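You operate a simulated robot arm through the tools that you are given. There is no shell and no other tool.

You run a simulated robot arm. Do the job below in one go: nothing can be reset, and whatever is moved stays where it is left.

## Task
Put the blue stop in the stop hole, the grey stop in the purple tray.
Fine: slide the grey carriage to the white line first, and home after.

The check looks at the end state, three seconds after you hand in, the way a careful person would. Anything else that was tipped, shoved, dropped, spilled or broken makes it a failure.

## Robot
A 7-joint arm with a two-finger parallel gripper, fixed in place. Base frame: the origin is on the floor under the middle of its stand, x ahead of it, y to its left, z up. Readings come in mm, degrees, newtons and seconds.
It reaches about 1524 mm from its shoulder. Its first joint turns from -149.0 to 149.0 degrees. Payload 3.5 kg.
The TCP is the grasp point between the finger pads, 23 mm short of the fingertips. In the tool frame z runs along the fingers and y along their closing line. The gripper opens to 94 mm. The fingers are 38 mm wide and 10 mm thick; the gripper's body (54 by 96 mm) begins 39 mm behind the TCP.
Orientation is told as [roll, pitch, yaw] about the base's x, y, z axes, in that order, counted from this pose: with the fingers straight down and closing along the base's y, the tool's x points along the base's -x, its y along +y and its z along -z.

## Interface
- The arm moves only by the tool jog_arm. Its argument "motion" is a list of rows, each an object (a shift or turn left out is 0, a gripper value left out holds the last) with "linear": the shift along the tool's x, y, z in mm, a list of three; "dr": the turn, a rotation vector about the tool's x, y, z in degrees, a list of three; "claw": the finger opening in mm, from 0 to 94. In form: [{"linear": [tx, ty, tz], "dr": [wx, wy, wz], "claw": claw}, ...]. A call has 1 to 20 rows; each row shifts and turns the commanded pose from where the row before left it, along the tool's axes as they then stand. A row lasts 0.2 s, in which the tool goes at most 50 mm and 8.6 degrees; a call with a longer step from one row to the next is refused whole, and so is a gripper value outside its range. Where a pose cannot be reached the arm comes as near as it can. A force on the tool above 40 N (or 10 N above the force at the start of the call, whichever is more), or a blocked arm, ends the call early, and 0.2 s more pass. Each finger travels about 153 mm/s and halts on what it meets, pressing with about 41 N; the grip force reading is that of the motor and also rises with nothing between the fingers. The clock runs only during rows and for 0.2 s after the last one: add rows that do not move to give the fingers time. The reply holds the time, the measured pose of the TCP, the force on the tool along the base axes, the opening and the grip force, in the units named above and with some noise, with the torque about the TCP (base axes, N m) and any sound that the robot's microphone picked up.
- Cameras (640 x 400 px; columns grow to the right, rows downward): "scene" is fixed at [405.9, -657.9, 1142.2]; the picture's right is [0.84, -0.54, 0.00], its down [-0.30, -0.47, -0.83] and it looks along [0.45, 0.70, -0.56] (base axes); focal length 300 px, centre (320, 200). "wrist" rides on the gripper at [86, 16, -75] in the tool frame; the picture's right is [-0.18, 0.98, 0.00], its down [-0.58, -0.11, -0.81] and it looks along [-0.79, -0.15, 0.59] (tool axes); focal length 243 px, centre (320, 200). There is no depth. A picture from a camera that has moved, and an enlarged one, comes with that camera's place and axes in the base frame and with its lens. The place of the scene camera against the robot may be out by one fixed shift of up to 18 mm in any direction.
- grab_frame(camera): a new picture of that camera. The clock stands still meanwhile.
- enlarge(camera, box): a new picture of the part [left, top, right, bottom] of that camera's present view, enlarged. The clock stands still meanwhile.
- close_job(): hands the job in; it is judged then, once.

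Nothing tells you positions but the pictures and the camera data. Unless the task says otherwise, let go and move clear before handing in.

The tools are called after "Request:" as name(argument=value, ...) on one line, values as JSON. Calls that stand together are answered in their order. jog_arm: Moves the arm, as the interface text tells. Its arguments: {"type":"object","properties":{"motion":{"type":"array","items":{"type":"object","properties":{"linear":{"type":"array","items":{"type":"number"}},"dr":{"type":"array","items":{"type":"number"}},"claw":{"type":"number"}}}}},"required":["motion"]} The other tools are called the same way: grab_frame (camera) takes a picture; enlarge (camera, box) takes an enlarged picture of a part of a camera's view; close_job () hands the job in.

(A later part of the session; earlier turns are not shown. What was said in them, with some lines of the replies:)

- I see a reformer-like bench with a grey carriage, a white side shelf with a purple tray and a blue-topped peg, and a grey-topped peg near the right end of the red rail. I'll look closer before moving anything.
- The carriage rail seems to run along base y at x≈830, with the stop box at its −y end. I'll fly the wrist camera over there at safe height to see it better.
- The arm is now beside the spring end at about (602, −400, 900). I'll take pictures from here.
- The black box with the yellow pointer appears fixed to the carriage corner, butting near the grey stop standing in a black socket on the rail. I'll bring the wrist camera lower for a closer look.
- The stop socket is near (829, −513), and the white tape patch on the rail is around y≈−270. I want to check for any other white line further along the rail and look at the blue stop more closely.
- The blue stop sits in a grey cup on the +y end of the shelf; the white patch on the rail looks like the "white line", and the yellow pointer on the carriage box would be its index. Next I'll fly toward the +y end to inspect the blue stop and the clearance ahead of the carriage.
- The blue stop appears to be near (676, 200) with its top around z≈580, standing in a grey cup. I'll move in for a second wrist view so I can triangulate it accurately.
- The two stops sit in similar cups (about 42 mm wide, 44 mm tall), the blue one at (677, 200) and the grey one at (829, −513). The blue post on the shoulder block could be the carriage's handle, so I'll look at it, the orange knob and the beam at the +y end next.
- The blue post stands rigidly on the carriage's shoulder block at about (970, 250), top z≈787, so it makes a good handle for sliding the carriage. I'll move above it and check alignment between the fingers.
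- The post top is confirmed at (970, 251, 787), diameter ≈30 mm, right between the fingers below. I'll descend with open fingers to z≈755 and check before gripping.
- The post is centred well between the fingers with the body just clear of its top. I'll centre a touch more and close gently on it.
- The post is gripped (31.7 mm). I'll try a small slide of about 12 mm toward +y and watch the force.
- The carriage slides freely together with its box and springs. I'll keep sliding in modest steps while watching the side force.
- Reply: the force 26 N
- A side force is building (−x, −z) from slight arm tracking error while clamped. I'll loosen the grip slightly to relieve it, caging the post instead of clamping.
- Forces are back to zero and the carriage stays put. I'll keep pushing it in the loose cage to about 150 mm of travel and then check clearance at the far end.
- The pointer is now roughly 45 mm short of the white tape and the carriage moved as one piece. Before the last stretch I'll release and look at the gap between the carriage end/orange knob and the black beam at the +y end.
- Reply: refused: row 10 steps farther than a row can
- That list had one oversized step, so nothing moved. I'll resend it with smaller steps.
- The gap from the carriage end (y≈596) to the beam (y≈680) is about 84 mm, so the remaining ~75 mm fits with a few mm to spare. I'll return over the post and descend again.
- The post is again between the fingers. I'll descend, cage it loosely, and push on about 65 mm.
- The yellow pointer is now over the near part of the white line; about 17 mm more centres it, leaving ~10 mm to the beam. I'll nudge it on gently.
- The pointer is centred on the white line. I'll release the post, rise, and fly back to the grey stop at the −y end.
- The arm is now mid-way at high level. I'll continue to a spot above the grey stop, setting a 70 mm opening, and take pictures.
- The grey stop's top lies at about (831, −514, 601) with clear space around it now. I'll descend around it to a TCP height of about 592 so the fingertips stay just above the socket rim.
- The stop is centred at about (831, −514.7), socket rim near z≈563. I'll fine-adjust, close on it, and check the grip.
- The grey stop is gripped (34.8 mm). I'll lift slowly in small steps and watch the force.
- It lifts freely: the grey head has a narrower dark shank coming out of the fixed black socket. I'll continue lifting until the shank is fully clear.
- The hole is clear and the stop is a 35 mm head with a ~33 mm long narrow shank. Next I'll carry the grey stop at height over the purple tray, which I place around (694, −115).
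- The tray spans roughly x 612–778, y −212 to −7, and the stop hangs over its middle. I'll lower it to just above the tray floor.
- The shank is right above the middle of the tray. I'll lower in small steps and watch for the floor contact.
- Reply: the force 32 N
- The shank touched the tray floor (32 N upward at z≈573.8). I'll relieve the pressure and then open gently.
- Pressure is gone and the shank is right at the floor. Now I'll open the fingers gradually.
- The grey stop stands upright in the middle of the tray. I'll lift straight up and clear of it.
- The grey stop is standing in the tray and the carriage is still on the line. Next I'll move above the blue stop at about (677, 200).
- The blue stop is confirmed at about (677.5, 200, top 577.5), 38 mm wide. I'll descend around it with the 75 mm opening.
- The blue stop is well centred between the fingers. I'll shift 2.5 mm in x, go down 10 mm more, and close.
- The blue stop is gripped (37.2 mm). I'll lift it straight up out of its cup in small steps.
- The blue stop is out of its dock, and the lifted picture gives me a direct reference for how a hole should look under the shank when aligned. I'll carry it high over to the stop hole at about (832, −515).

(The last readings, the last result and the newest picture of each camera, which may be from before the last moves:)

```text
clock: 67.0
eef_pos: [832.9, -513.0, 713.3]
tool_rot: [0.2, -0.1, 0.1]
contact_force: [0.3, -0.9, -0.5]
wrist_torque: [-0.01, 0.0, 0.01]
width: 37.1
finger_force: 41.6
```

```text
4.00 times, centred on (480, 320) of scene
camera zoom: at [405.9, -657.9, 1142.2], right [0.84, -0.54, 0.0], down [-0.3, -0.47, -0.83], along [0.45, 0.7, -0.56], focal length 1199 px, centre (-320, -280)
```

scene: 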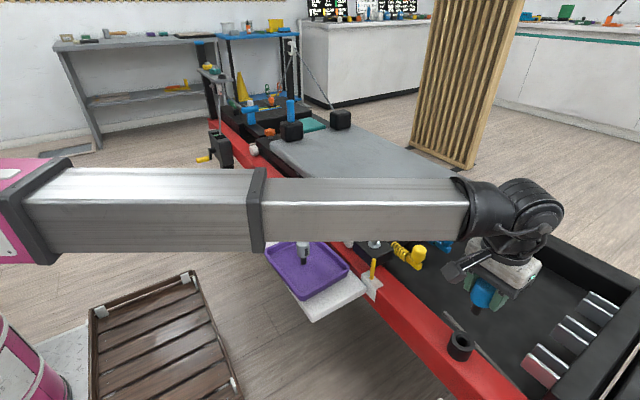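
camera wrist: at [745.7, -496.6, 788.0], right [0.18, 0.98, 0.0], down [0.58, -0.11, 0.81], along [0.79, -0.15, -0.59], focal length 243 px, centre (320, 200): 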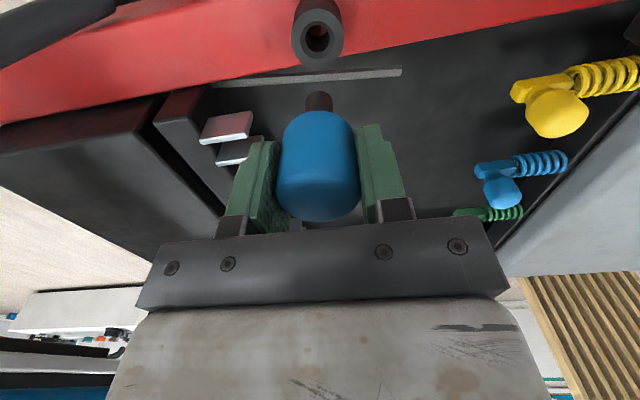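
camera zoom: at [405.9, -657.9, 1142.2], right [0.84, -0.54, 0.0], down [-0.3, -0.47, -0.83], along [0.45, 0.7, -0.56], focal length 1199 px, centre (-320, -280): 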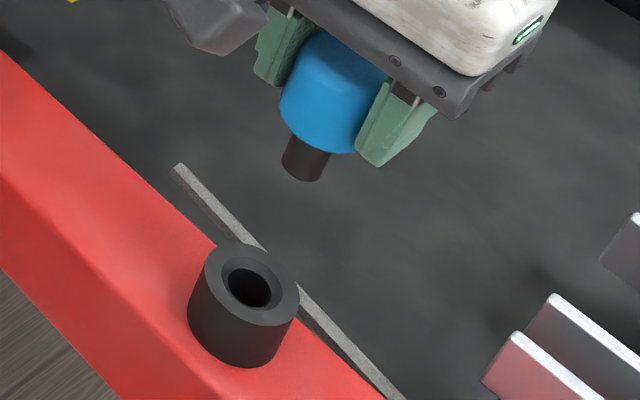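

The hole looks about 1.4 mm toward −y of the shank axis. I'll correct that, and lower until the shank tip is just above the socket to check alignment up close.

Request:
jog_arm(motion=[{"linear": [0, -1.4, 20]}, {"linear": [0, 0, 25]}, {"linear": [0, 0, 20]}, {"linear": [0, 0, 15]}, {}, {}])

Request:
enlarge(camera="wrist", box=[260, 20, 380, 140])

Request:
enlarge(camera="scene", box=[430, 300, 500, 370])

```text
clock: 68.4
eef_pos: [833.8, -515.8, 632.7]
tool_rot: [0.0, -0.1, 0.0]
contact_force: [-1.3, 0.5, -0.9]
wrist_torque: [-0.01, -0.01, -0.03]
width: 37.0
finger_force: 40.6
```

```text
3.33 times, centred on (320, 80) of wrist
camera zoom: at [745.8, -499.4, 707.3], right [0.18, 0.98, 0.0], down [0.58, -0.11, 0.81], along [0.79, -0.15, -0.59], focal length 809 px, centre (320, 600)
```

zoom: 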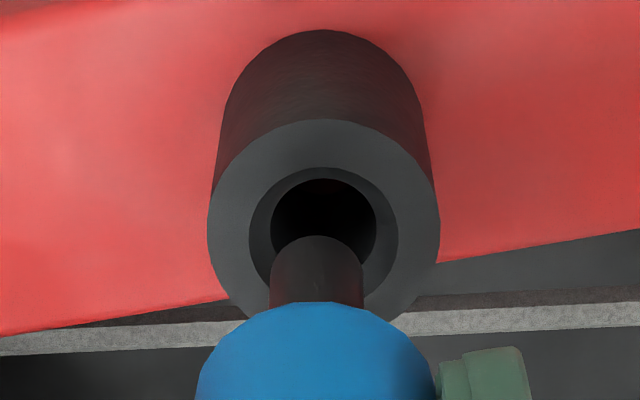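

```text
5.71 times, centred on (465, 335) of scene
camera zoom: at [405.9, -657.9, 1142.2], right [0.84, -0.54, 0.0], down [-0.3, -0.47, -0.83], along [0.45, 0.7, -0.56], focal length 1713 px, centre (-509, -571)
```

zoom: 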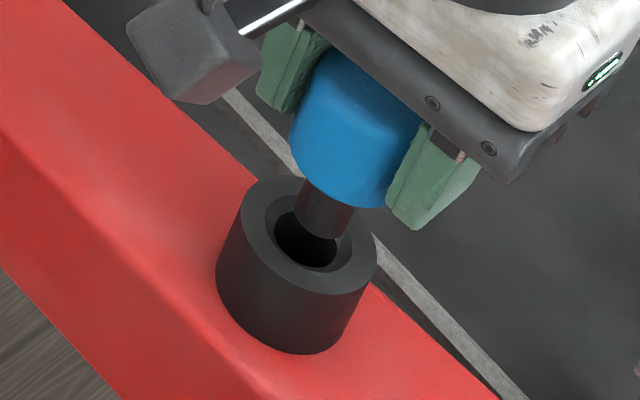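

The shank tip is a few mm above the socket, and both cameras show it about 1.3 mm too far toward −y and ~2.8 mm too far toward +x. I'll correct and look again.

Request:
jog_arm(motion=[{"linear": [2.8, 1.35, 0]}, {}, {}])

Request:
enlarge(camera="wrist", box=[260, 20, 380, 140])

Request:
enlarge(camera="scene", box=[430, 300, 500, 370])

```text
clock: 69.2
eef_pos: [830.3, -513.2, 633.2]
tool_rot: [0.1, -0.1, 0.0]
contact_force: [0.6, 0.3, -1.2]
wrist_torque: [0.02, 0.02, -0.01]
width: 36.9
finger_force: 40.9
```

```text
3.33 times, centred on (320, 80) of wrist
camera zoom: at [743.0, -498.4, 708.4], right [0.18, 0.98, 0.0], down [0.58, -0.11, 0.81], along [0.79, -0.15, -0.59], focal length 809 px, centre (320, 600)
```

zoom: 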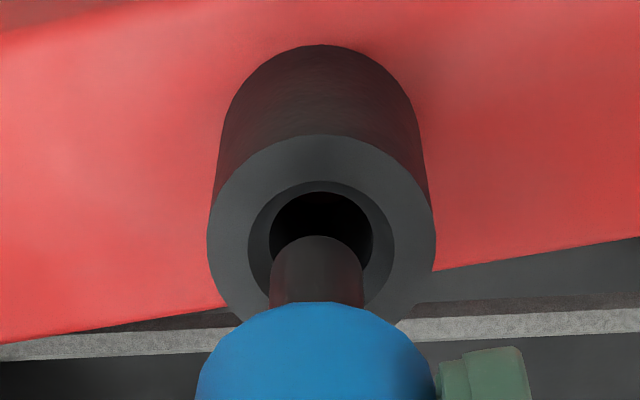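

```text
5.71 times, centred on (465, 335) of scene
camera zoom: at [405.9, -657.9, 1142.2], right [0.84, -0.54, 0.0], down [-0.3, -0.47, -0.83], along [0.45, 0.7, -0.56], focal length 1713 px, centre (-509, -571)
```

zoom: 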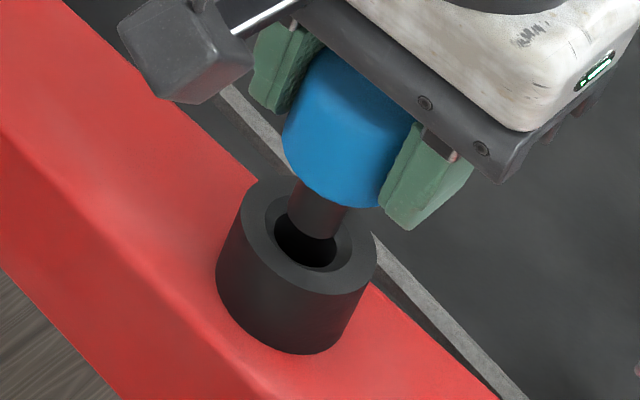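

Now it's centred to within about 1 mm, well inside the chamfer. I'll nudge +0.7 mm in y and lower slowly into the hole.

Request:
jog_arm(motion=[{"linear": [0, 0.7, 3]}, {"linear": [0, 0, 3]}, {"linear": [0, 0, 3]}, {"linear": [0, 0, 3]}, {"linear": [0, 0, 3]}, {}])

Request:
enlarge(camera="wrist", box=[260, 20, 380, 140])

Request:
enlarge(camera="scene", box=[430, 300, 500, 370])

```text
clock: 70.6
eef_pos: [830.9, -512.9, 618.8]
tool_rot: [0.1, 0.0, 0.1]
contact_force: [-0.6, -0.1, 0.1]
wrist_torque: [0.02, 0.02, -0.02]
width: 37.1
finger_force: 41.2
```

```text
3.33 times, centred on (320, 80) of wrist
camera zoom: at [743.0, -496.8, 693.0], right [0.18, 0.98, 0.0], down [0.58, -0.11, 0.81], along [0.79, -0.15, -0.59], focal length 809 px, centre (320, 600)
```

zoom: 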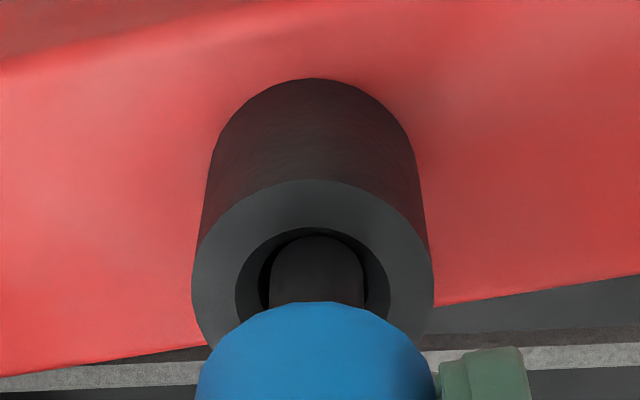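

```text
5.71 times, centred on (465, 335) of scene
camera zoom: at [405.9, -657.9, 1142.2], right [0.84, -0.54, 0.0], down [-0.3, -0.47, -0.83], along [0.45, 0.7, -0.56], focal length 1713 px, centre (-509, -571)
```

zoom: 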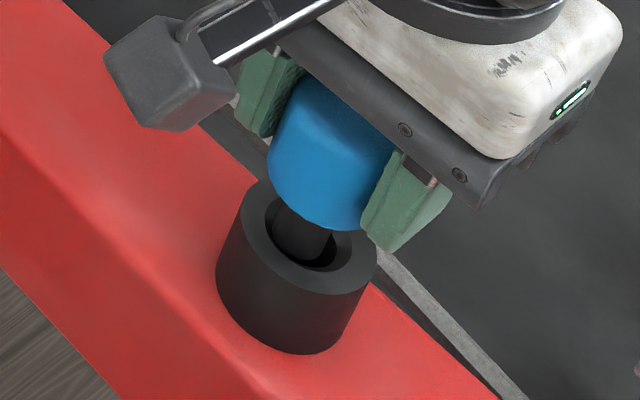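

The tip is entering the chamfer with no force; the shank is now about 1 mm too far +y. I'll correct that and continue down.

Request:
jog_arm(motion=[{"linear": [0, -1.0, 0]}, {"linear": [0, 0, 2.5]}, {"linear": [0, 0, 2.5]}, {"linear": [0, 0, 2.5]}, {"linear": [0, 0, 2.5]}, {}])

Request:
enlarge(camera="scene", box=[430, 300, 500, 370])

Request:
enlarge(camera="wrist", box=[260, 20, 380, 140])

```text
clock: 71.5
eef_pos: [831.7, -515.3, 615.8]
tool_rot: [-0.1, -0.3, 0.0]
contact_force: [2.3, -0.1, 1.9]
wrist_torque: [-0.02, -0.09, 0.0]
width: 37.0
finger_force: 40.9
stopped in row 4: the force on the tool passed its limit at 44 N (the readings are from after the stop); the commanded pose is now the measured one
```

```text
5.71 times, centred on (465, 335) of scene
camera zoom: at [405.9, -657.9, 1142.2], right [0.84, -0.54, 0.0], down [-0.3, -0.47, -0.83], along [0.45, 0.7, -0.56], focal length 1713 px, centre (-509, -571)
```

zoom: 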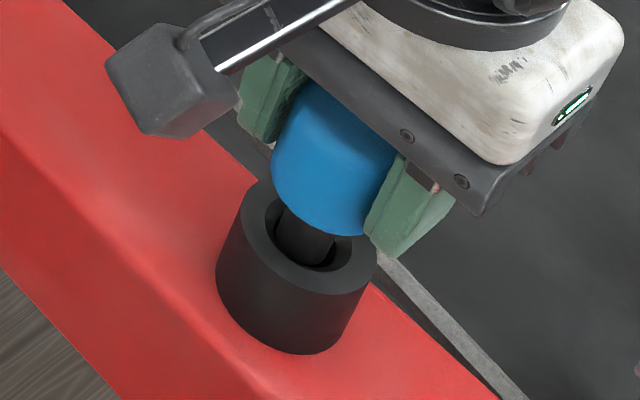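

```text
3.33 times, centred on (320, 80) of wrist
camera zoom: at [743.7, -497.8, 690.1], right [0.18, 0.98, 0.0], down [0.58, -0.11, 0.81], along [0.8, -0.15, -0.59], focal length 809 px, centre (320, 600)
```

zoom: 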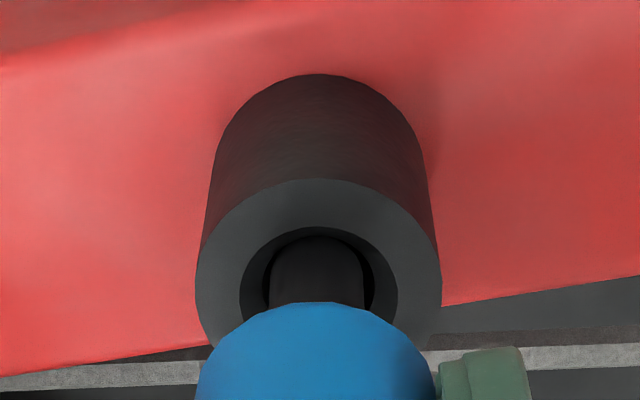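

The force limit tripped as the shank met the hole edge, so I'll look closely at both views before continuing.

Request:
enlarge(camera="scene", box=[445, 315, 485, 345])

Request:
enlarge(camera="wrist", box=[290, 70, 350, 110])

```text
13.33 times, centred on (465, 330) of scene
camera zoom: at [405.9, -657.9, 1142.2], right [0.84, -0.54, 0.0], down [-0.3, -0.47, -0.83], along [0.45, 0.7, -0.56], focal length 3998 px, centre (-1613, -1533)
```

zoom: 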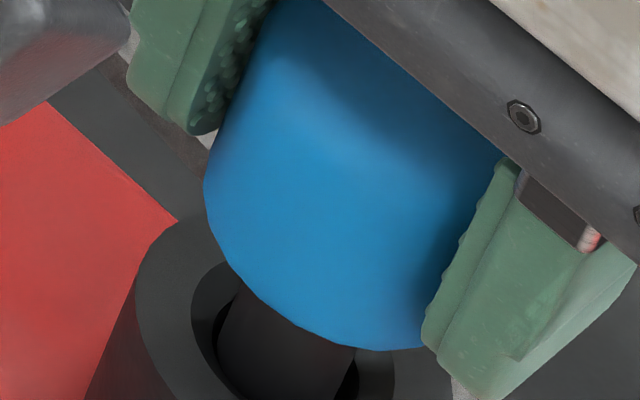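

```text
10.00 times, centred on (320, 90) of wrist
camera zoom: at [743.7, -497.8, 690.1], right [0.18, 0.98, 0.0], down [0.58, -0.11, 0.81], along [0.8, -0.15, -0.59], focal length 2426 px, centre (320, 1300)
```

zoom: 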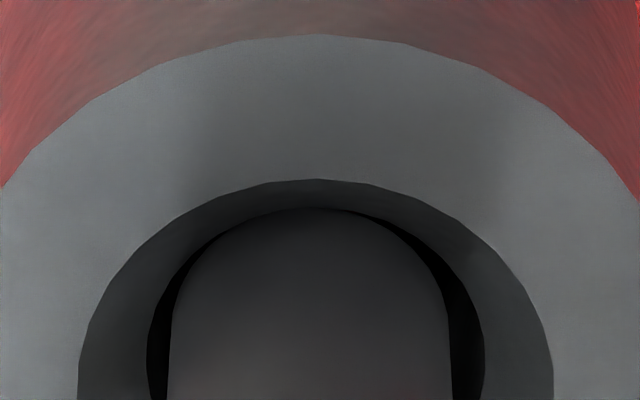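

The tip seems to be resting on the near (−x) edge of the hole, with the contact pushing it toward +x. I'll back up 2 mm, shift +1.4 mm in x and +0.4 mm in y, and recheck.

Request:
jog_arm(motion=[{"linear": [0, 0, -2]}, {"linear": [-1.4, 0.4, 0]}, {}, {}])

Request:
enlarge(camera="wrist", box=[290, 70, 350, 110])

Request:
enlarge(camera="scene", box=[440, 320, 490, 360])

```text
clock: 72.5
eef_pos: [831.9, -514.2, 617.5]
tool_rot: [-0.1, -0.1, 0.0]
contact_force: [0.9, 0.0, -0.9]
wrist_torque: [0.04, 0.01, -0.02]
width: 37.3
finger_force: 41.2
```

```text
10.00 times, centred on (320, 90) of wrist
camera zoom: at [744.9, -497.6, 692.0], right [0.18, 0.98, 0.0], down [0.58, -0.11, 0.81], along [0.8, -0.15, -0.59], focal length 2426 px, centre (320, 1300)
```

zoom: 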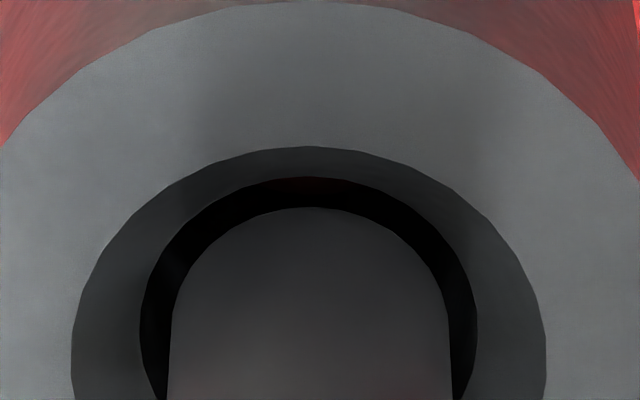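

```text
10.00 times, centred on (465, 340) of scene
camera zoom: at [405.9, -657.9, 1142.2], right [0.84, -0.54, 0.0], down [-0.3, -0.47, -0.83], along [0.45, 0.7, -0.56], focal length 2998 px, centre (-1130, -1200)
```

zoom: 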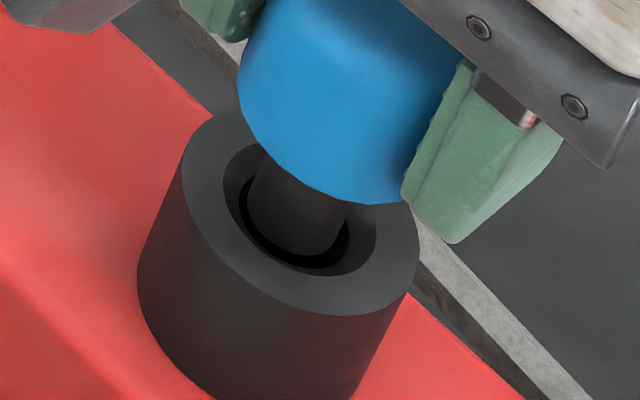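

Now there's an even dark gap around the tip in both views. I'll lower in 2 mm steps.

Request:
jog_arm(motion=[{"linear": [0, 0, 2]}, {"linear": [0, 0, 2]}, {"linear": [0, 0, 2]}, {"linear": [0, 0, 2]}, {}])

Request:
enlarge(camera="wrist", box=[290, 70, 350, 110])

Request:
enlarge(camera="scene", box=[440, 320, 490, 360])

```text
clock: 73.8
eef_pos: [831.6, -513.8, 609.7]
tool_rot: [0.0, -0.3, 0.1]
contact_force: [-0.2, -0.6, -1.9]
wrist_torque: [0.01, -0.03, 0.0]
width: 37.1
finger_force: 40.6
```

```text
10.00 times, centred on (320, 90) of wrist
camera zoom: at [744.0, -497.9, 684.4], right [0.18, 0.98, 0.0], down [0.58, -0.11, 0.81], along [0.8, -0.15, -0.59], focal length 2426 px, centre (320, 1300)
```

zoom: 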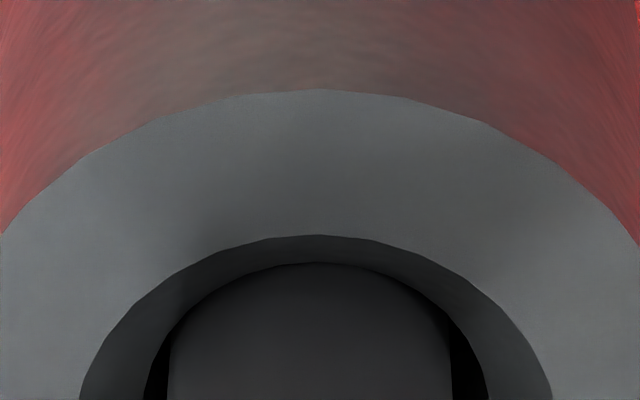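

```text
10.00 times, centred on (465, 340) of scene
camera zoom: at [405.9, -657.9, 1142.2], right [0.84, -0.54, 0.0], down [-0.3, -0.47, -0.83], along [0.45, 0.7, -0.56], focal length 2998 px, centre (-1130, -1200)
```

zoom: 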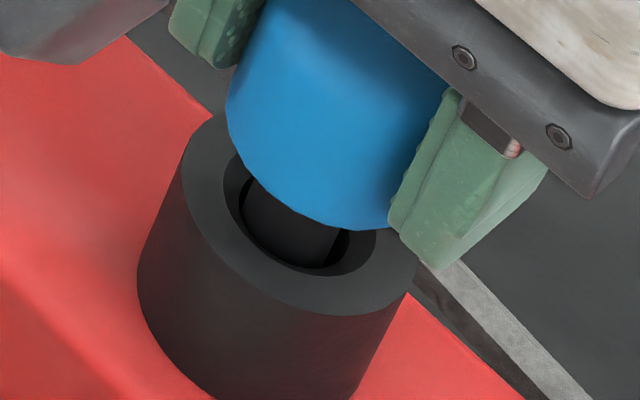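

The shank is now entering the hole freely. I'll continue down in 2 mm steps.

Request:
jog_arm(motion=[{"linear": [0, 0, 2]}, {"linear": [0, 0, 2]}, {"linear": [0, 0, 2]}, {"linear": [0, 0, 2]}, {"linear": [0, 0, 2]}, {}])

Request:
enlarge(camera="scene", box=[440, 320, 490, 360])

```text
clock: 75.2
eef_pos: [832.4, -513.5, 599.3]
tool_rot: [0.0, -0.3, -0.1]
contact_force: [-0.1, 0.2, -1.2]
wrist_torque: [0.0, -0.01, 0.0]
width: 36.8
finger_force: 40.9
```

```text
10.00 times, centred on (465, 340) of scene
camera zoom: at [405.9, -657.9, 1142.2], right [0.84, -0.54, 0.0], down [-0.3, -0.47, -0.83], along [0.45, 0.7, -0.56], focal length 2998 px, centre (-1130, -1200)
```

zoom: 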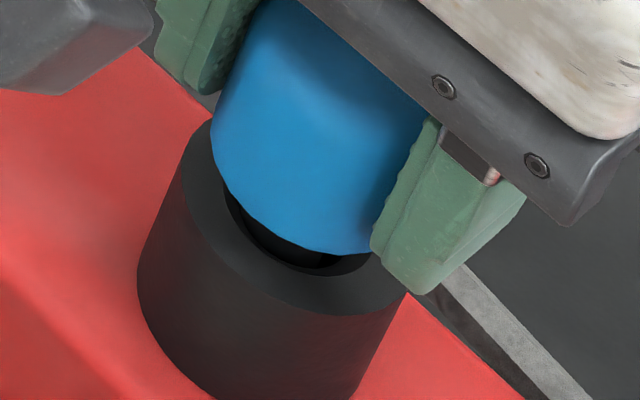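

The head is about 8 mm above the socket rim with no force. I'll keep lowering in small steps until it seats.

Request:
jog_arm(motion=[{"linear": [0, 0, 2]}, {"linear": [0, 0, 2]}, {"linear": [0, 0, 1.5]}, {"linear": [0, 0, 1]}, {}])

Request:
enlarge(camera="scene", box=[440, 320, 490, 360])

```text
clock: 76.3
eef_pos: [831.8, -513.2, 591.6]
tool_rot: [-0.1, -0.3, 0.0]
contact_force: [0.2, 0.2, -1.3]
wrist_torque: [0.02, 0.01, -0.01]
width: 36.8
finger_force: 41.4
```

```text
10.00 times, centred on (465, 340) of scene
camera zoom: at [405.9, -657.9, 1142.2], right [0.84, -0.54, 0.0], down [-0.3, -0.47, -0.83], along [0.45, 0.7, -0.56], focal length 2998 px, centre (-1130, -1200)
```

zoom: 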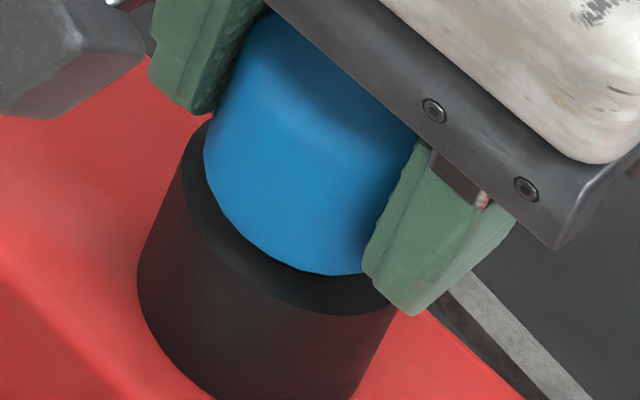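

Request:
jog_arm(motion=[{"linear": [0, 0, 1]}, {"linear": [0, 0, 1]}, {}])

Request:
enlarge(camera="scene", box=[440, 320, 490, 360])

Request:
grab_frame(camera="wrist")

```text
clock: 77.2
eef_pos: [831.8, -515.1, 591.6]
tool_rot: [-0.2, -0.4, 0.0]
contact_force: [0.1, -0.7, -0.5]
wrist_torque: [-0.02, 0.02, 0.0]
width: 37.0
finger_force: 41.3
```

```text
10.00 times, centred on (465, 340) of scene
camera zoom: at [405.9, -657.9, 1142.2], right [0.84, -0.54, 0.0], down [-0.3, -0.47, -0.83], along [0.45, 0.7, -0.56], focal length 2998 px, centre (-1130, -1200)
```

zoom: 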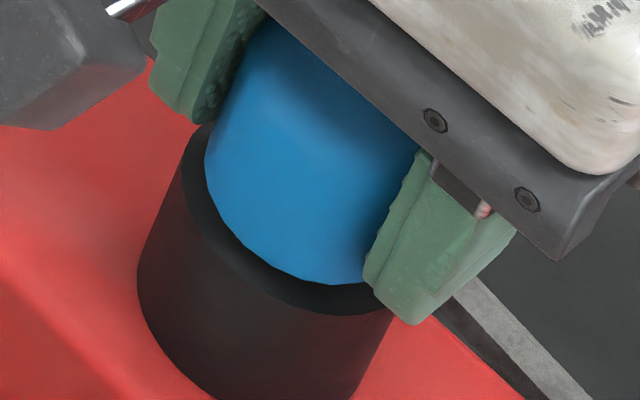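

```text
taken
camera wrist: at [744.5, -498.0, 665.3], right [0.18, 0.98, 0.0], down [0.58, -0.11, 0.81], along [0.8, -0.15, -0.59], focal length 243 px, centre (320, 200)
```

wrist: 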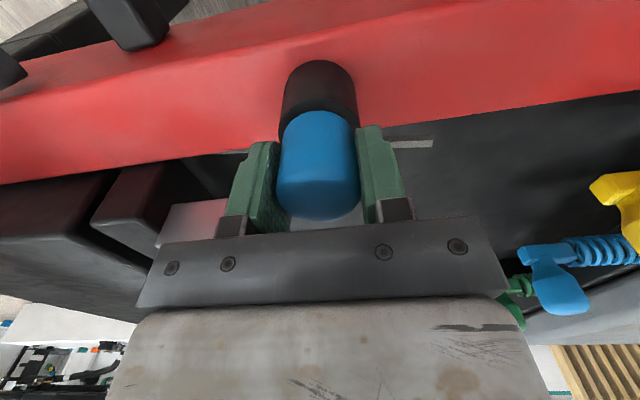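

Request:
jog_arm(motion=[{"linear": [0, 0, 1]}, {"linear": [0, 0, 1]}, {}])

Request:
enlarge(camera="scene", box=[440, 320, 490, 360])

```text
clock: 78.0
eef_pos: [832.7, -514.8, 589.0]
tool_rot: [-0.2, -0.3, 0.0]
contact_force: [-0.2, -0.1, -0.6]
wrist_torque: [0.0, 0.02, -0.03]
width: 37.0
finger_force: 41.1
```

```text
10.00 times, centred on (465, 340) of scene
camera zoom: at [405.9, -657.9, 1142.2], right [0.84, -0.54, 0.0], down [-0.3, -0.47, -0.83], along [0.45, 0.7, -0.56], focal length 2998 px, centre (-1130, -1200)
```

zoom: 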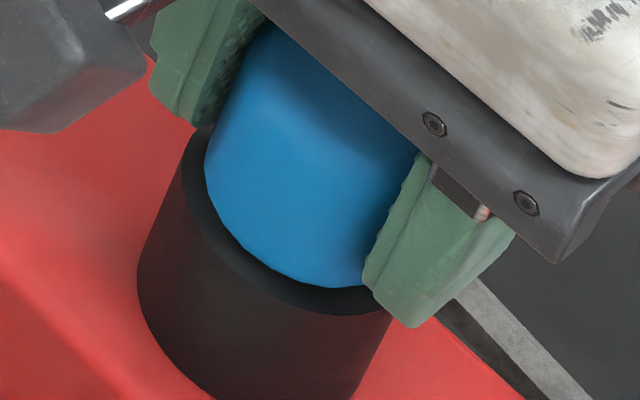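

Request:
jog_arm(motion=[{"linear": [0, 0, 1]}, {"linear": [0, 0, 1]}, {}])

Request:
enlarge(camera="scene", box=[440, 320, 490, 360])

```text
clock: 78.8
eef_pos: [832.3, -513.0, 589.4]
tool_rot: [-0.1, -0.4, 0.0]
contact_force: [5.0, 1.1, 31.8]
wrist_torque: [0.23, 0.32, -0.01]
width: 36.9
finger_force: 41.2
```

```text
10.00 times, centred on (465, 340) of scene
camera zoom: at [405.9, -657.9, 1142.2], right [0.84, -0.54, 0.0], down [-0.3, -0.47, -0.83], along [0.45, 0.7, -0.56], focal length 2998 px, centre (-1130, -1200)
```

zoom: 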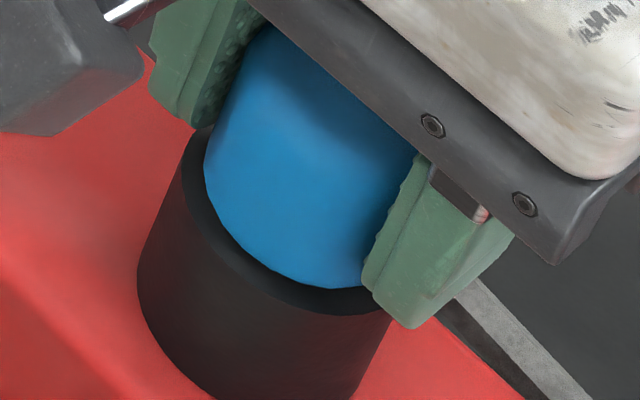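

The head has seated on the socket (32 N upward). I'll relieve the pressure and release it gently, then rise.

Request:
jog_arm(motion=[{"linear": [0, 0, -1.5]}, {}, {"claw": 40}, {"claw": 46}, {"claw": 60}, {"claw": 70}, {}])

Request:
grab_frame(camera="wrist")

Request:
enlarge(camera="scene", box=[440, 320, 490, 360])

```text
clock: 80.3
eef_pos: [832.2, -514.0, 589.3]
tool_rot: [-0.1, -0.1, 0.0]
contact_force: [0.6, -0.4, -0.3]
wrist_torque: [-0.03, -0.02, 0.0]
width: 70.0
finger_force: 0.0
```

```text
taken
camera wrist: at [745.0, -497.3, 663.0], right [0.18, 0.98, 0.0], down [0.58, -0.11, 0.81], along [0.8, -0.15, -0.59], focal length 243 px, centre (320, 200)
```

wrist: 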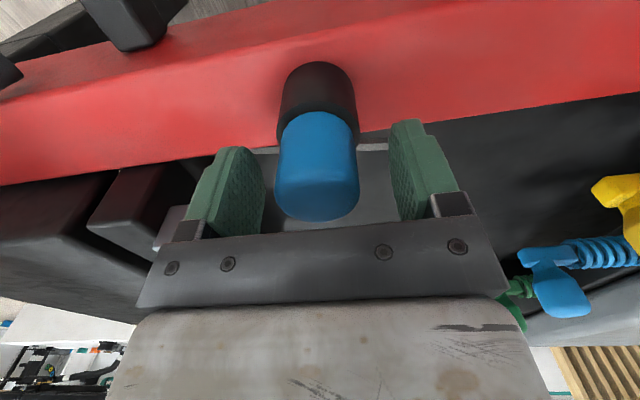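

```text
10.00 times, centred on (465, 340) of scene
camera zoom: at [405.9, -657.9, 1142.2], right [0.84, -0.54, 0.0], down [-0.3, -0.47, -0.83], along [0.45, 0.7, -0.56], focal length 2998 px, centre (-1130, -1200)
```

zoom: 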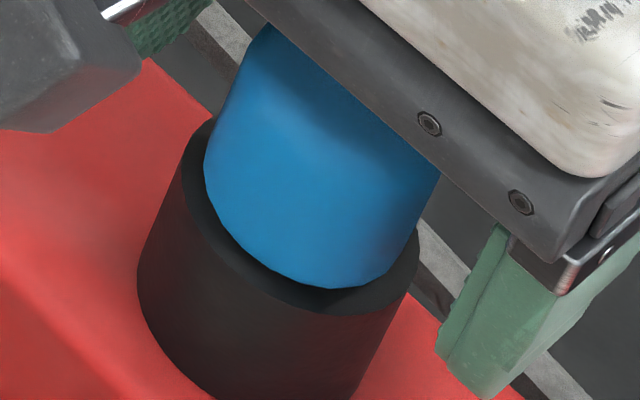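

The blue stop is seated in the stop hole and released. I'll rise straight up clear of it.

Request:
jog_arm(motion=[{"linear": [0, 0, -10]}, {"linear": [0, 0, -25]}, {"linear": [0, 0, -40]}, {"linear": [0, 0, -45]}, {"linear": [0, 0, -45]}, {"linear": [0, 0, -45]}, {"linear": [0, 0, -45]}, {}])

Request:
grab_frame(camera="wrist")

Request:
grab_frame(camera="scene")

Request:
enlarge(camera="scene", box=[440, 310, 490, 360])

```text
clock: 82.2
eef_pos: [833.5, -517.6, 843.5]
tool_rot: [-0.2, -0.2, 0.0]
contact_force: [0.2, -0.5, -0.1]
wrist_torque: [0.0, 0.0, -0.01]
width: 69.8
finger_force: 0.0
```

```text
taken
camera wrist: at [745.7, -501.2, 917.4], right [0.18, 0.98, 0.0], down [0.58, -0.11, 0.81], along [0.8, -0.15, -0.59], focal length 243 px, centre (320, 200)
```

wrist: 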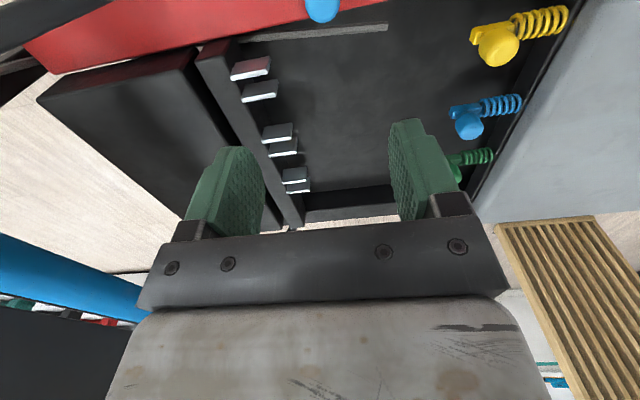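

```text
taken
```

scene: 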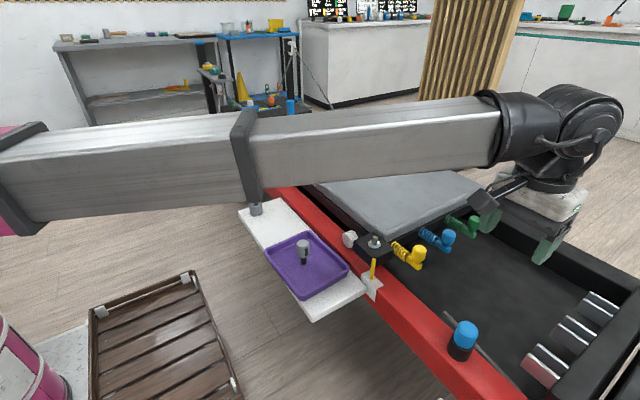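

```text
8.00 times, centred on (465, 335) of scene
camera zoom: at [405.9, -657.9, 1142.2], right [0.84, -0.54, 0.0], down [-0.3, -0.47, -0.83], along [0.45, 0.7, -0.56], focal length 2399 px, centre (-840, -880)
```

zoom: 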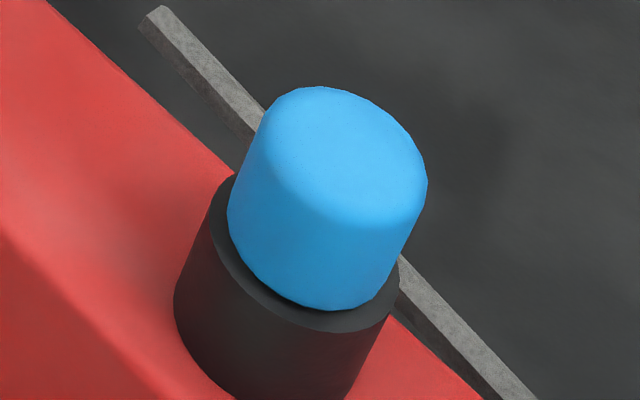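

The blue stop is seated properly and the grey one stands in the tray. Now I'll fly back to the carriage post (now near y≈468) to slide the carriage home.

Request:
jog_arm(motion=[{"linear": [-6.9, 45, -1.2], "claw": 94}, {"linear": [-6.9, 45, -1.2]}, {"linear": [-6.9, 45, -1.2]}, {"linear": [-6.9, 45, -1.2]}, {"linear": [-6.9, 45, -1.2]}, {"linear": [-6.9, 45, -1.2]}, {"linear": [-6.9, 45, -1.2]}, {"linear": [-6.9, 45, -1.2]}, {"linear": [-6.9, 45, -1.2]}, {"linear": [-6.9, 45, -1.2]}, {"linear": [-6.9, 45, -1.2]}, {"linear": [-6.9, 45, -1.2]}, {"linear": [-6.9, 45, -1.2]}, {"linear": [-6.9, 45, -1.2]}, {"linear": [-6.9, 45, -1.2]}, {"linear": [-6.9, 45, -1.2]}, {"linear": [-6.9, 45, -1.2]}, {"linear": [-6.9, 45, -1.2]}, {"linear": [-6.9, 45, -1.2]}, {"linear": [-6.9, 45, -1.2]}])

Request:
jog_arm(motion=[{"linear": [0, 41.5, 0]}, {"linear": [0, 41.5, 0]}, {}])

Request:
grab_frame(camera="wrist")

Request:
grab_frame(camera="scene")

```text
clock: 86.3
eef_pos: [967.4, 385.5, 867.1]
tool_rot: [-0.1, -0.2, -0.1]
contact_force: [0.3, -0.1, -0.5]
wrist_torque: [-0.01, 0.02, -0.02]
width: 94.0
finger_force: 0.2
```

```text
clock: 87.2
eef_pos: [967.8, 470.8, 864.3]
tool_rot: [-0.1, -0.2, 0.0]
contact_force: [-0.5, 0.3, -1.5]
wrist_torque: [0.0, -0.02, 0.0]
width: 93.8
finger_force: 0.1
```

```text
taken
camera wrist: at [880.9, 487.7, 939.5], right [0.18, 0.98, 0.0], down [0.58, -0.11, 0.81], along [0.8, -0.15, -0.59], focal length 243 px, centre (320, 200)
```

wrist: 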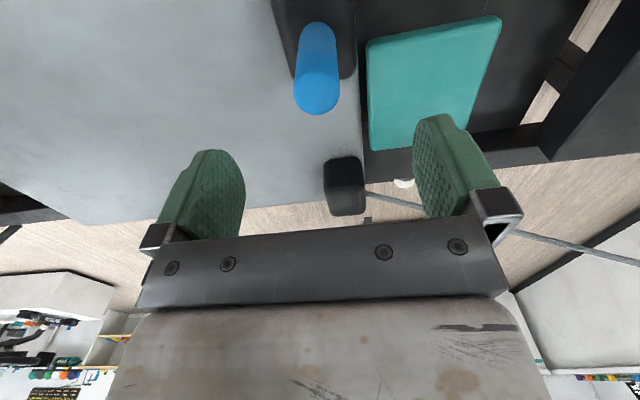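

```text
taken
```

scene: 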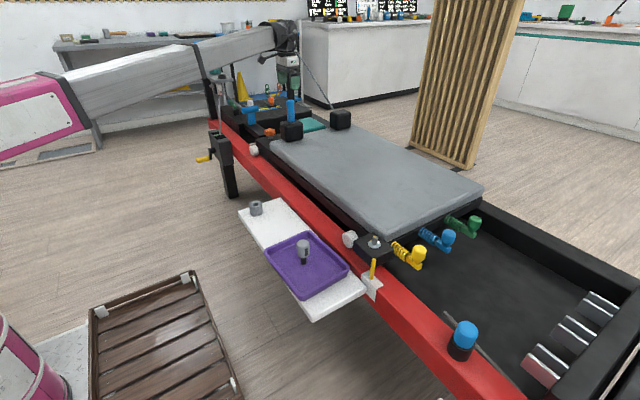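

The post is right below, centred within ~1 mm. I'll descend, cage it loosely, and slide back toward home, leaving the last part for small steps.

Request:
jog_arm(motion=[{"linear": [-3, -1, 30]}, {"linear": [0, 0, 30]}, {"linear": [0, 0, 30]}, {"linear": [0, 0, 20]}, {"claw": 60}, {"claw": 36}, {}, {}])

Request:
grab_frame(camera="wrist")

```text
clock: 89.0
eef_pos: [970.5, 466.8, 756.2]
tool_rot: [-0.1, -0.1, -0.1]
contact_force: [-0.1, 0.0, 0.1]
wrist_torque: [-0.01, 0.02, 0.03]
width: 36.0
finger_force: 0.0
```

```text
taken
camera wrist: at [883.1, 483.7, 830.7], right [0.18, 0.98, 0.0], down [0.58, -0.11, 0.81], along [0.8, -0.15, -0.59], focal length 243 px, centre (320, 200)
```

wrist: 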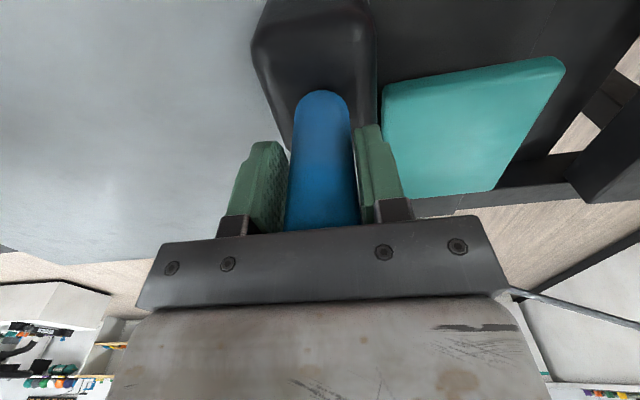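

The post is caged. I'll push the carriage back about 180 mm first.

Request:
jog_arm(motion=[{"linear": [0, -4, 0]}, {"linear": [0, -8, 0]}, {"linear": [0, -10, 0]}, {"linear": [0, -10, 0]}, {"linear": [0, -10, 0]}, {"linear": [0, -10, 0]}, {"linear": [0, -10, 0]}, {"linear": [0, -10, 0]}, {"linear": [0, -10, 0]}, {"linear": [0, -10, 0]}, {"linear": [0, -10, 0]}, {"linear": [0, -10, 0]}, {"linear": [0, -10, 0]}, {"linear": [0, -10, 0]}, {"linear": [0, -10, 0]}, {"linear": [0, -10, 0]}, {"linear": [0, -10, 0]}, {"linear": [0, -8, 0]}, {"linear": [0, -4, 0]}, {}])

Request:
enlarge(camera="scene", box=[412, 280, 492, 370])

Request:
grab_frame(camera="scene")

```text
clock: 93.2
eef_pos: [972.1, 293.7, 757.0]
tool_rot: [-0.1, -0.1, 0.1]
contact_force: [0.6, 0.3, -0.4]
wrist_torque: [0.0, 0.0, 0.01]
width: 36.0
finger_force: 0.1
```

```text
4.44 times, centred on (452, 325) of scene
camera zoom: at [405.9, -657.9, 1142.2], right [0.84, -0.54, 0.0], down [-0.3, -0.47, -0.83], along [0.45, 0.7, -0.56], focal length 1333 px, centre (-267, -356)
```

zoom: 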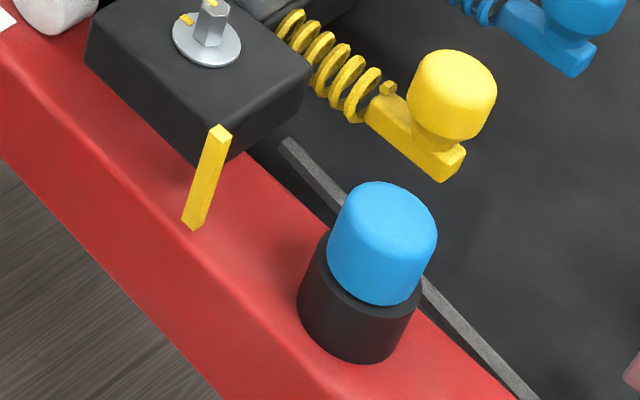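

```text
taken
```

scene: 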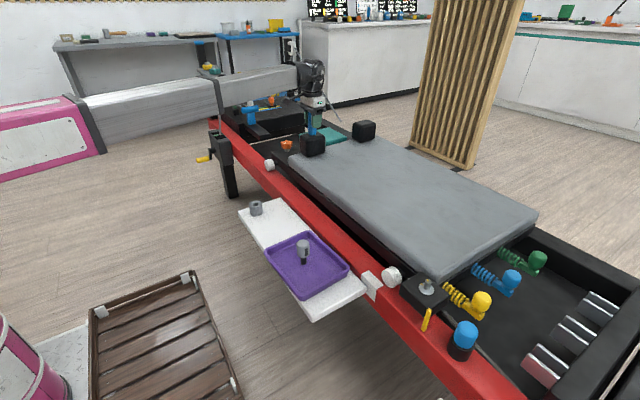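

About 45 mm remain. I'll approach with smaller steps, stopping a few mm short of home.

Request:
jog_arm(motion=[{"linear": [0, -4, 0]}, {"linear": [0, -5, 0]}, {"linear": [0, -5, 0]}, {"linear": [0, -5, 0]}, {"linear": [0, -5, 0]}, {"linear": [0, -5, 0]}, {"linear": [0, -4, 0]}, {"linear": [0, -3, 0]}, {"linear": [0, -2, 0]}, {}])

Request:
enlarge(camera="scene", box=[412, 280, 492, 370])

```text
clock: 95.3
eef_pos: [972.3, 256.1, 757.2]
tool_rot: [-0.1, -0.3, 0.0]
contact_force: [0.1, 1.1, -0.8]
wrist_torque: [0.0, -0.03, -0.01]
width: 36.2
finger_force: 0.6
```

```text
4.44 times, centred on (452, 325) of scene
camera zoom: at [405.9, -657.9, 1142.2], right [0.84, -0.54, 0.0], down [-0.3, -0.47, -0.83], along [0.45, 0.7, -0.56], focal length 1333 px, centre (-267, -356)
```

zoom: 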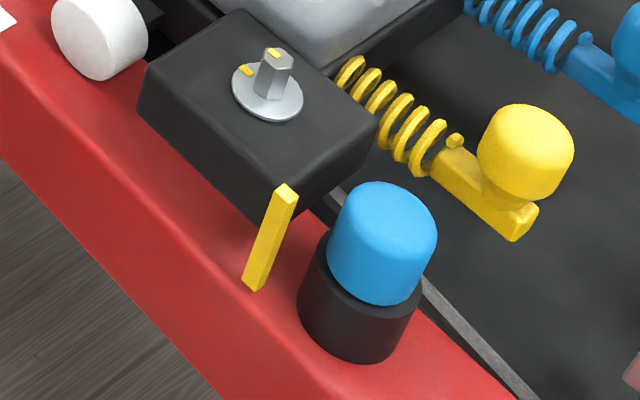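

Compared with the first picture, the carriage is about 6–7 mm short of home. I'll go on in 1 mm steps.

Request:
jog_arm(motion=[{"linear": [0, -1, 0]}, {"linear": [0, -1, 0]}, {"linear": [0, -1, 0]}, {"linear": [0, -1, 0]}, {"linear": [0, -1, 0]}, {}])

Request:
enlarge(camera="scene", box=[412, 280, 492, 370])

```text
clock: 96.8
eef_pos: [972.6, 250.3, 757.5]
tool_rot: [0.0, -0.3, 0.0]
contact_force: [-0.3, 1.2, -1.0]
wrist_torque: [0.02, 0.05, 0.01]
width: 36.4
finger_force: 0.9
```

```text
4.44 times, centred on (452, 325) of scene
camera zoom: at [405.9, -657.9, 1142.2], right [0.84, -0.54, 0.0], down [-0.3, -0.47, -0.83], along [0.45, 0.7, -0.56], focal length 1333 px, centre (-267, -356)
```

zoom: 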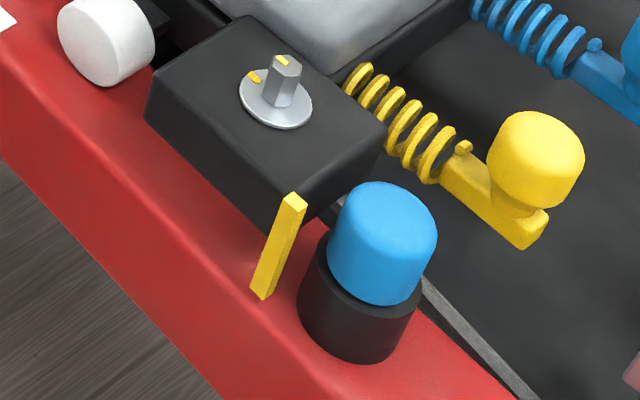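

I'm now roughly 2–3 mm short by picture comparison. I'll push two more 1 mm steps and compare again.

Request:
jog_arm(motion=[{"linear": [0, -1, 0]}, {"linear": [0, -1, 0]}, {}])

Request:
enlarge(camera="scene", box=[412, 280, 492, 370])

Request:
enlarge(camera="scene", box=[440, 310, 490, 370])

```text
clock: 97.5
eef_pos: [971.8, 249.3, 757.3]
tool_rot: [-0.1, -0.2, -0.1]
contact_force: [-0.6, 1.4, -1.1]
wrist_torque: [0.0, 0.04, 0.0]
width: 36.6
finger_force: 0.4
```

```text
4.44 times, centred on (452, 325) of scene
camera zoom: at [405.9, -657.9, 1142.2], right [0.84, -0.54, 0.0], down [-0.3, -0.47, -0.83], along [0.45, 0.7, -0.56], focal length 1333 px, centre (-267, -356)
```

zoom: 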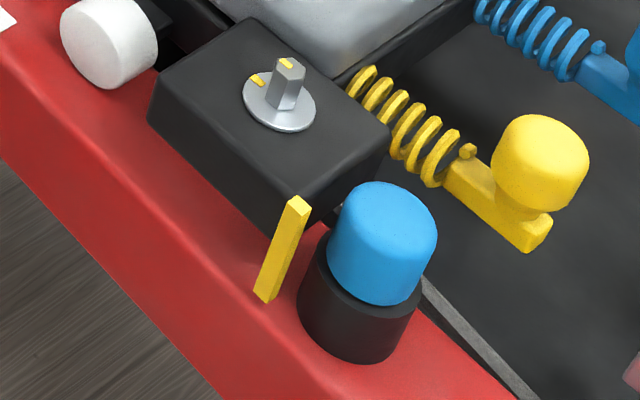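

```text
6.67 times, centred on (465, 340) of scene
camera zoom: at [405.9, -657.9, 1142.2], right [0.84, -0.54, 0.0], down [-0.3, -0.47, -0.83], along [0.45, 0.7, -0.56], focal length 1999 px, centre (-647, -733)
```

zoom: 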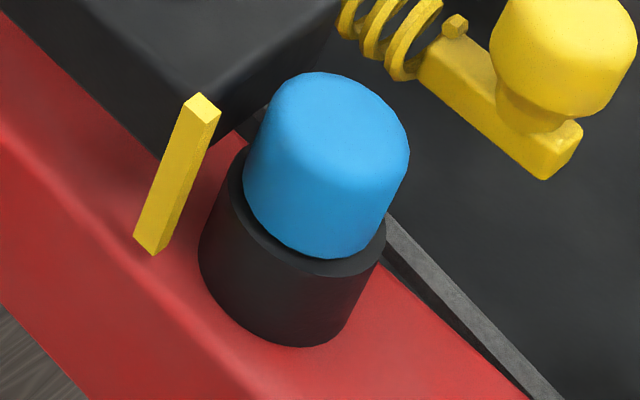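

By the matching zoom, the carriage is within about 1 mm of its starting place. One more 1 mm step, then I compare again.

Request:
jog_arm(motion=[{"linear": [0, -1, 0]}, {}])

Request:
enlarge(camera="scene", box=[440, 310, 490, 370])

Request:
enlarge(camera="scene", box=[412, 280, 492, 370])

```text
clock: 98.2
eef_pos: [971.5, 247.0, 757.2]
tool_rot: [-0.1, -0.4, 0.0]
contact_force: [0.1, 1.7, -0.1]
wrist_torque: [0.06, 0.0, -0.03]
width: 36.9
finger_force: 0.8
```

```text
6.67 times, centred on (465, 340) of scene
camera zoom: at [405.9, -657.9, 1142.2], right [0.84, -0.54, 0.0], down [-0.3, -0.47, -0.83], along [0.45, 0.7, -0.56], focal length 1999 px, centre (-647, -733)
```

zoom: 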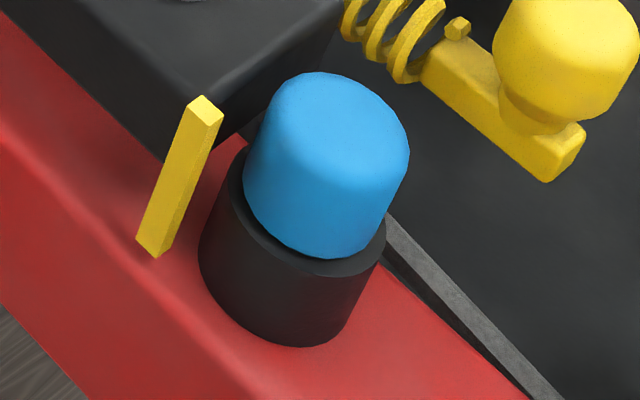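

```text
4.44 times, centred on (452, 325) of scene
camera zoom: at [405.9, -657.9, 1142.2], right [0.84, -0.54, 0.0], down [-0.3, -0.47, -0.83], along [0.45, 0.7, -0.56], focal length 1333 px, centre (-267, -356)
```

zoom: 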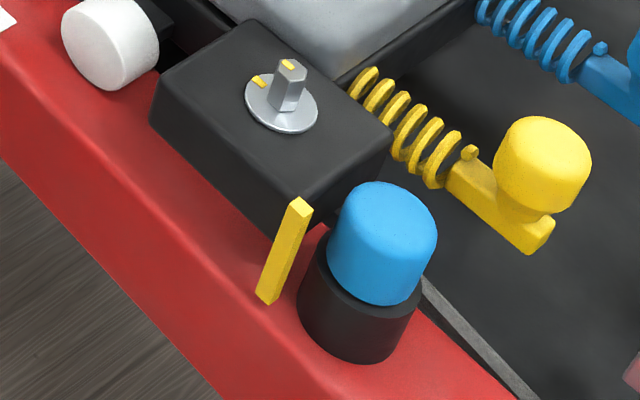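

The picture now matches the starting one exactly, so the carriage is home. I'll open the fingers, rise off the post, and move clear.

Request:
jog_arm(motion=[{"linear": [0, 1, 0], "claw": 45}, {"claw": 70}, {"claw": 94}, {}, {"linear": [0, 0, -25]}, {"linear": [0, 0, -40]}, {"linear": [0, 0, -45]}, {"linear": [0, 0, -45]}, {"linear": [40, 5, -10]}, {"linear": [45, 5, 0]}, {"linear": [45, 5, 0]}, {"linear": [45, 5, 0]}, {"linear": [45, 5, 0]}, {}])

Request:
grab_frame(camera="scene")

Request:
grab_frame(camera="wrist")

Request:
enlarge(camera="scene", box=[440, 310, 490, 370])

Request:
enlarge(camera="scene", box=[230, 180, 390, 330])

Request:
enlarge(camera="scene", box=[200, 60, 400, 185])

```text
clock: 101.2
eef_pos: [754.1, 274.7, 918.0]
tool_rot: [-0.1, -0.2, 0.0]
contact_force: [0.4, 0.0, -0.8]
wrist_torque: [0.0, -0.01, 0.03]
width: 93.9
finger_force: 0.1
```

```text
taken
```

scene: 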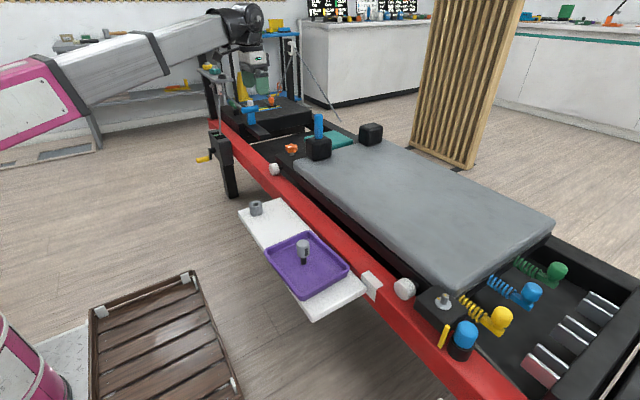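

```text
taken
camera wrist: at [666.7, 291.9, 992.8], right [0.18, 0.98, 0.0], down [0.58, -0.11, 0.81], along [0.79, -0.15, -0.59], focal length 243 px, centre (320, 200)
```

wrist: 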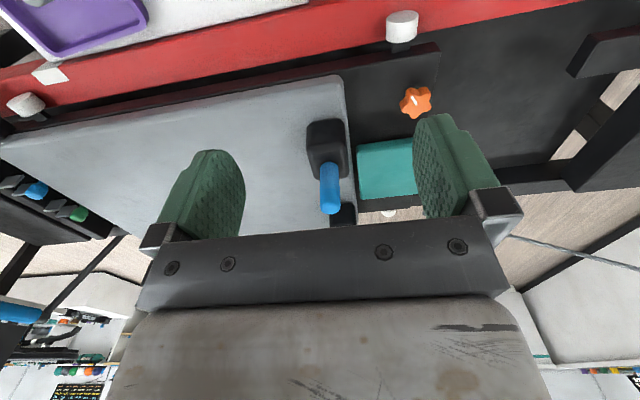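

```text
6.67 times, centred on (465, 340) of scene
camera zoom: at [405.9, -657.9, 1142.2], right [0.84, -0.54, 0.0], down [-0.3, -0.47, -0.83], along [0.45, 0.7, -0.56], focal length 1999 px, centre (-647, -733)
```

zoom: 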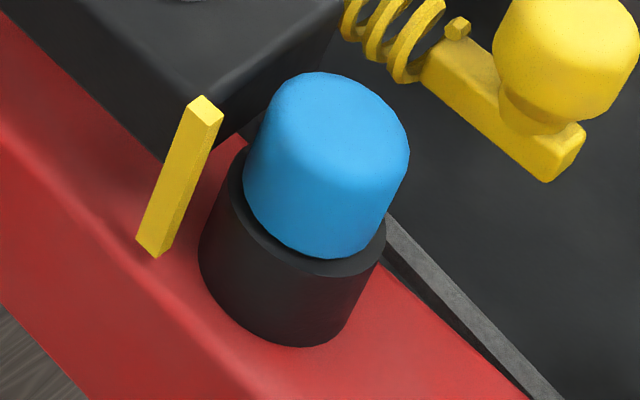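

```text
2.67 times, centred on (310, 255) of scene
camera zoom: at [405.9, -657.9, 1142.2], right [0.84, -0.54, 0.0], down [-0.3, -0.47, -0.83], along [0.45, 0.7, -0.56], focal length 800 px, centre (347, 53)
```

zoom: 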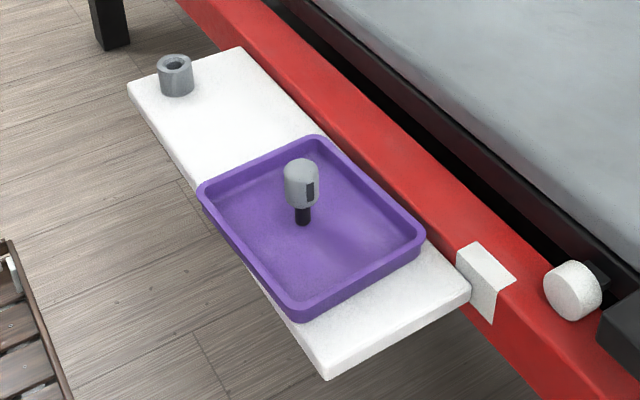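

```text
3.20 times, centred on (300, 122) of scene
camera zoom: at [405.9, -657.9, 1142.2], right [0.84, -0.54, 0.0], down [-0.3, -0.47, -0.83], along [0.45, 0.7, -0.56], focal length 960 px, centre (384, 448)
```

zoom: 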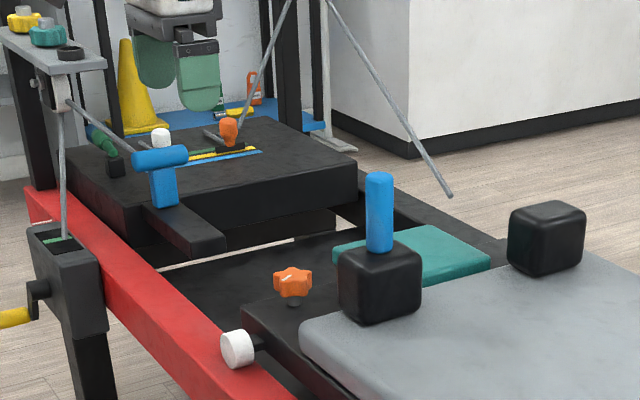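

Everything is where it should be. The blue stop is seated in the stop hole, the grey stop stands in the purple tray, the carriage is back at its starting place, and the arm is clear, so I'm handing in the job.

Request:
close_job()

```text
The job is handed in.
```

The job is handed in, and the final pictures showed everything in place:

- **Blue stop:** it is seated in the stop hole on the red rail. On the way in, the shank caught the edge of the hole and the arm stopped at 44 N. I backed off, re-aligned it, and it went in freely.
- **Grey stop:** it stands upright on its shank in the middle of the purple tray.
- **Carriage:** I slid it to the white line before touching the stops, then home afterwards. I took the white tape on the rail as the line and centred the yellow pointer on it. The last picture matches the starting one to within about a millimetre.
- **Everything else:** I saw nothing else moved or tipped. The gripper is open and the arm is clear of the bench.
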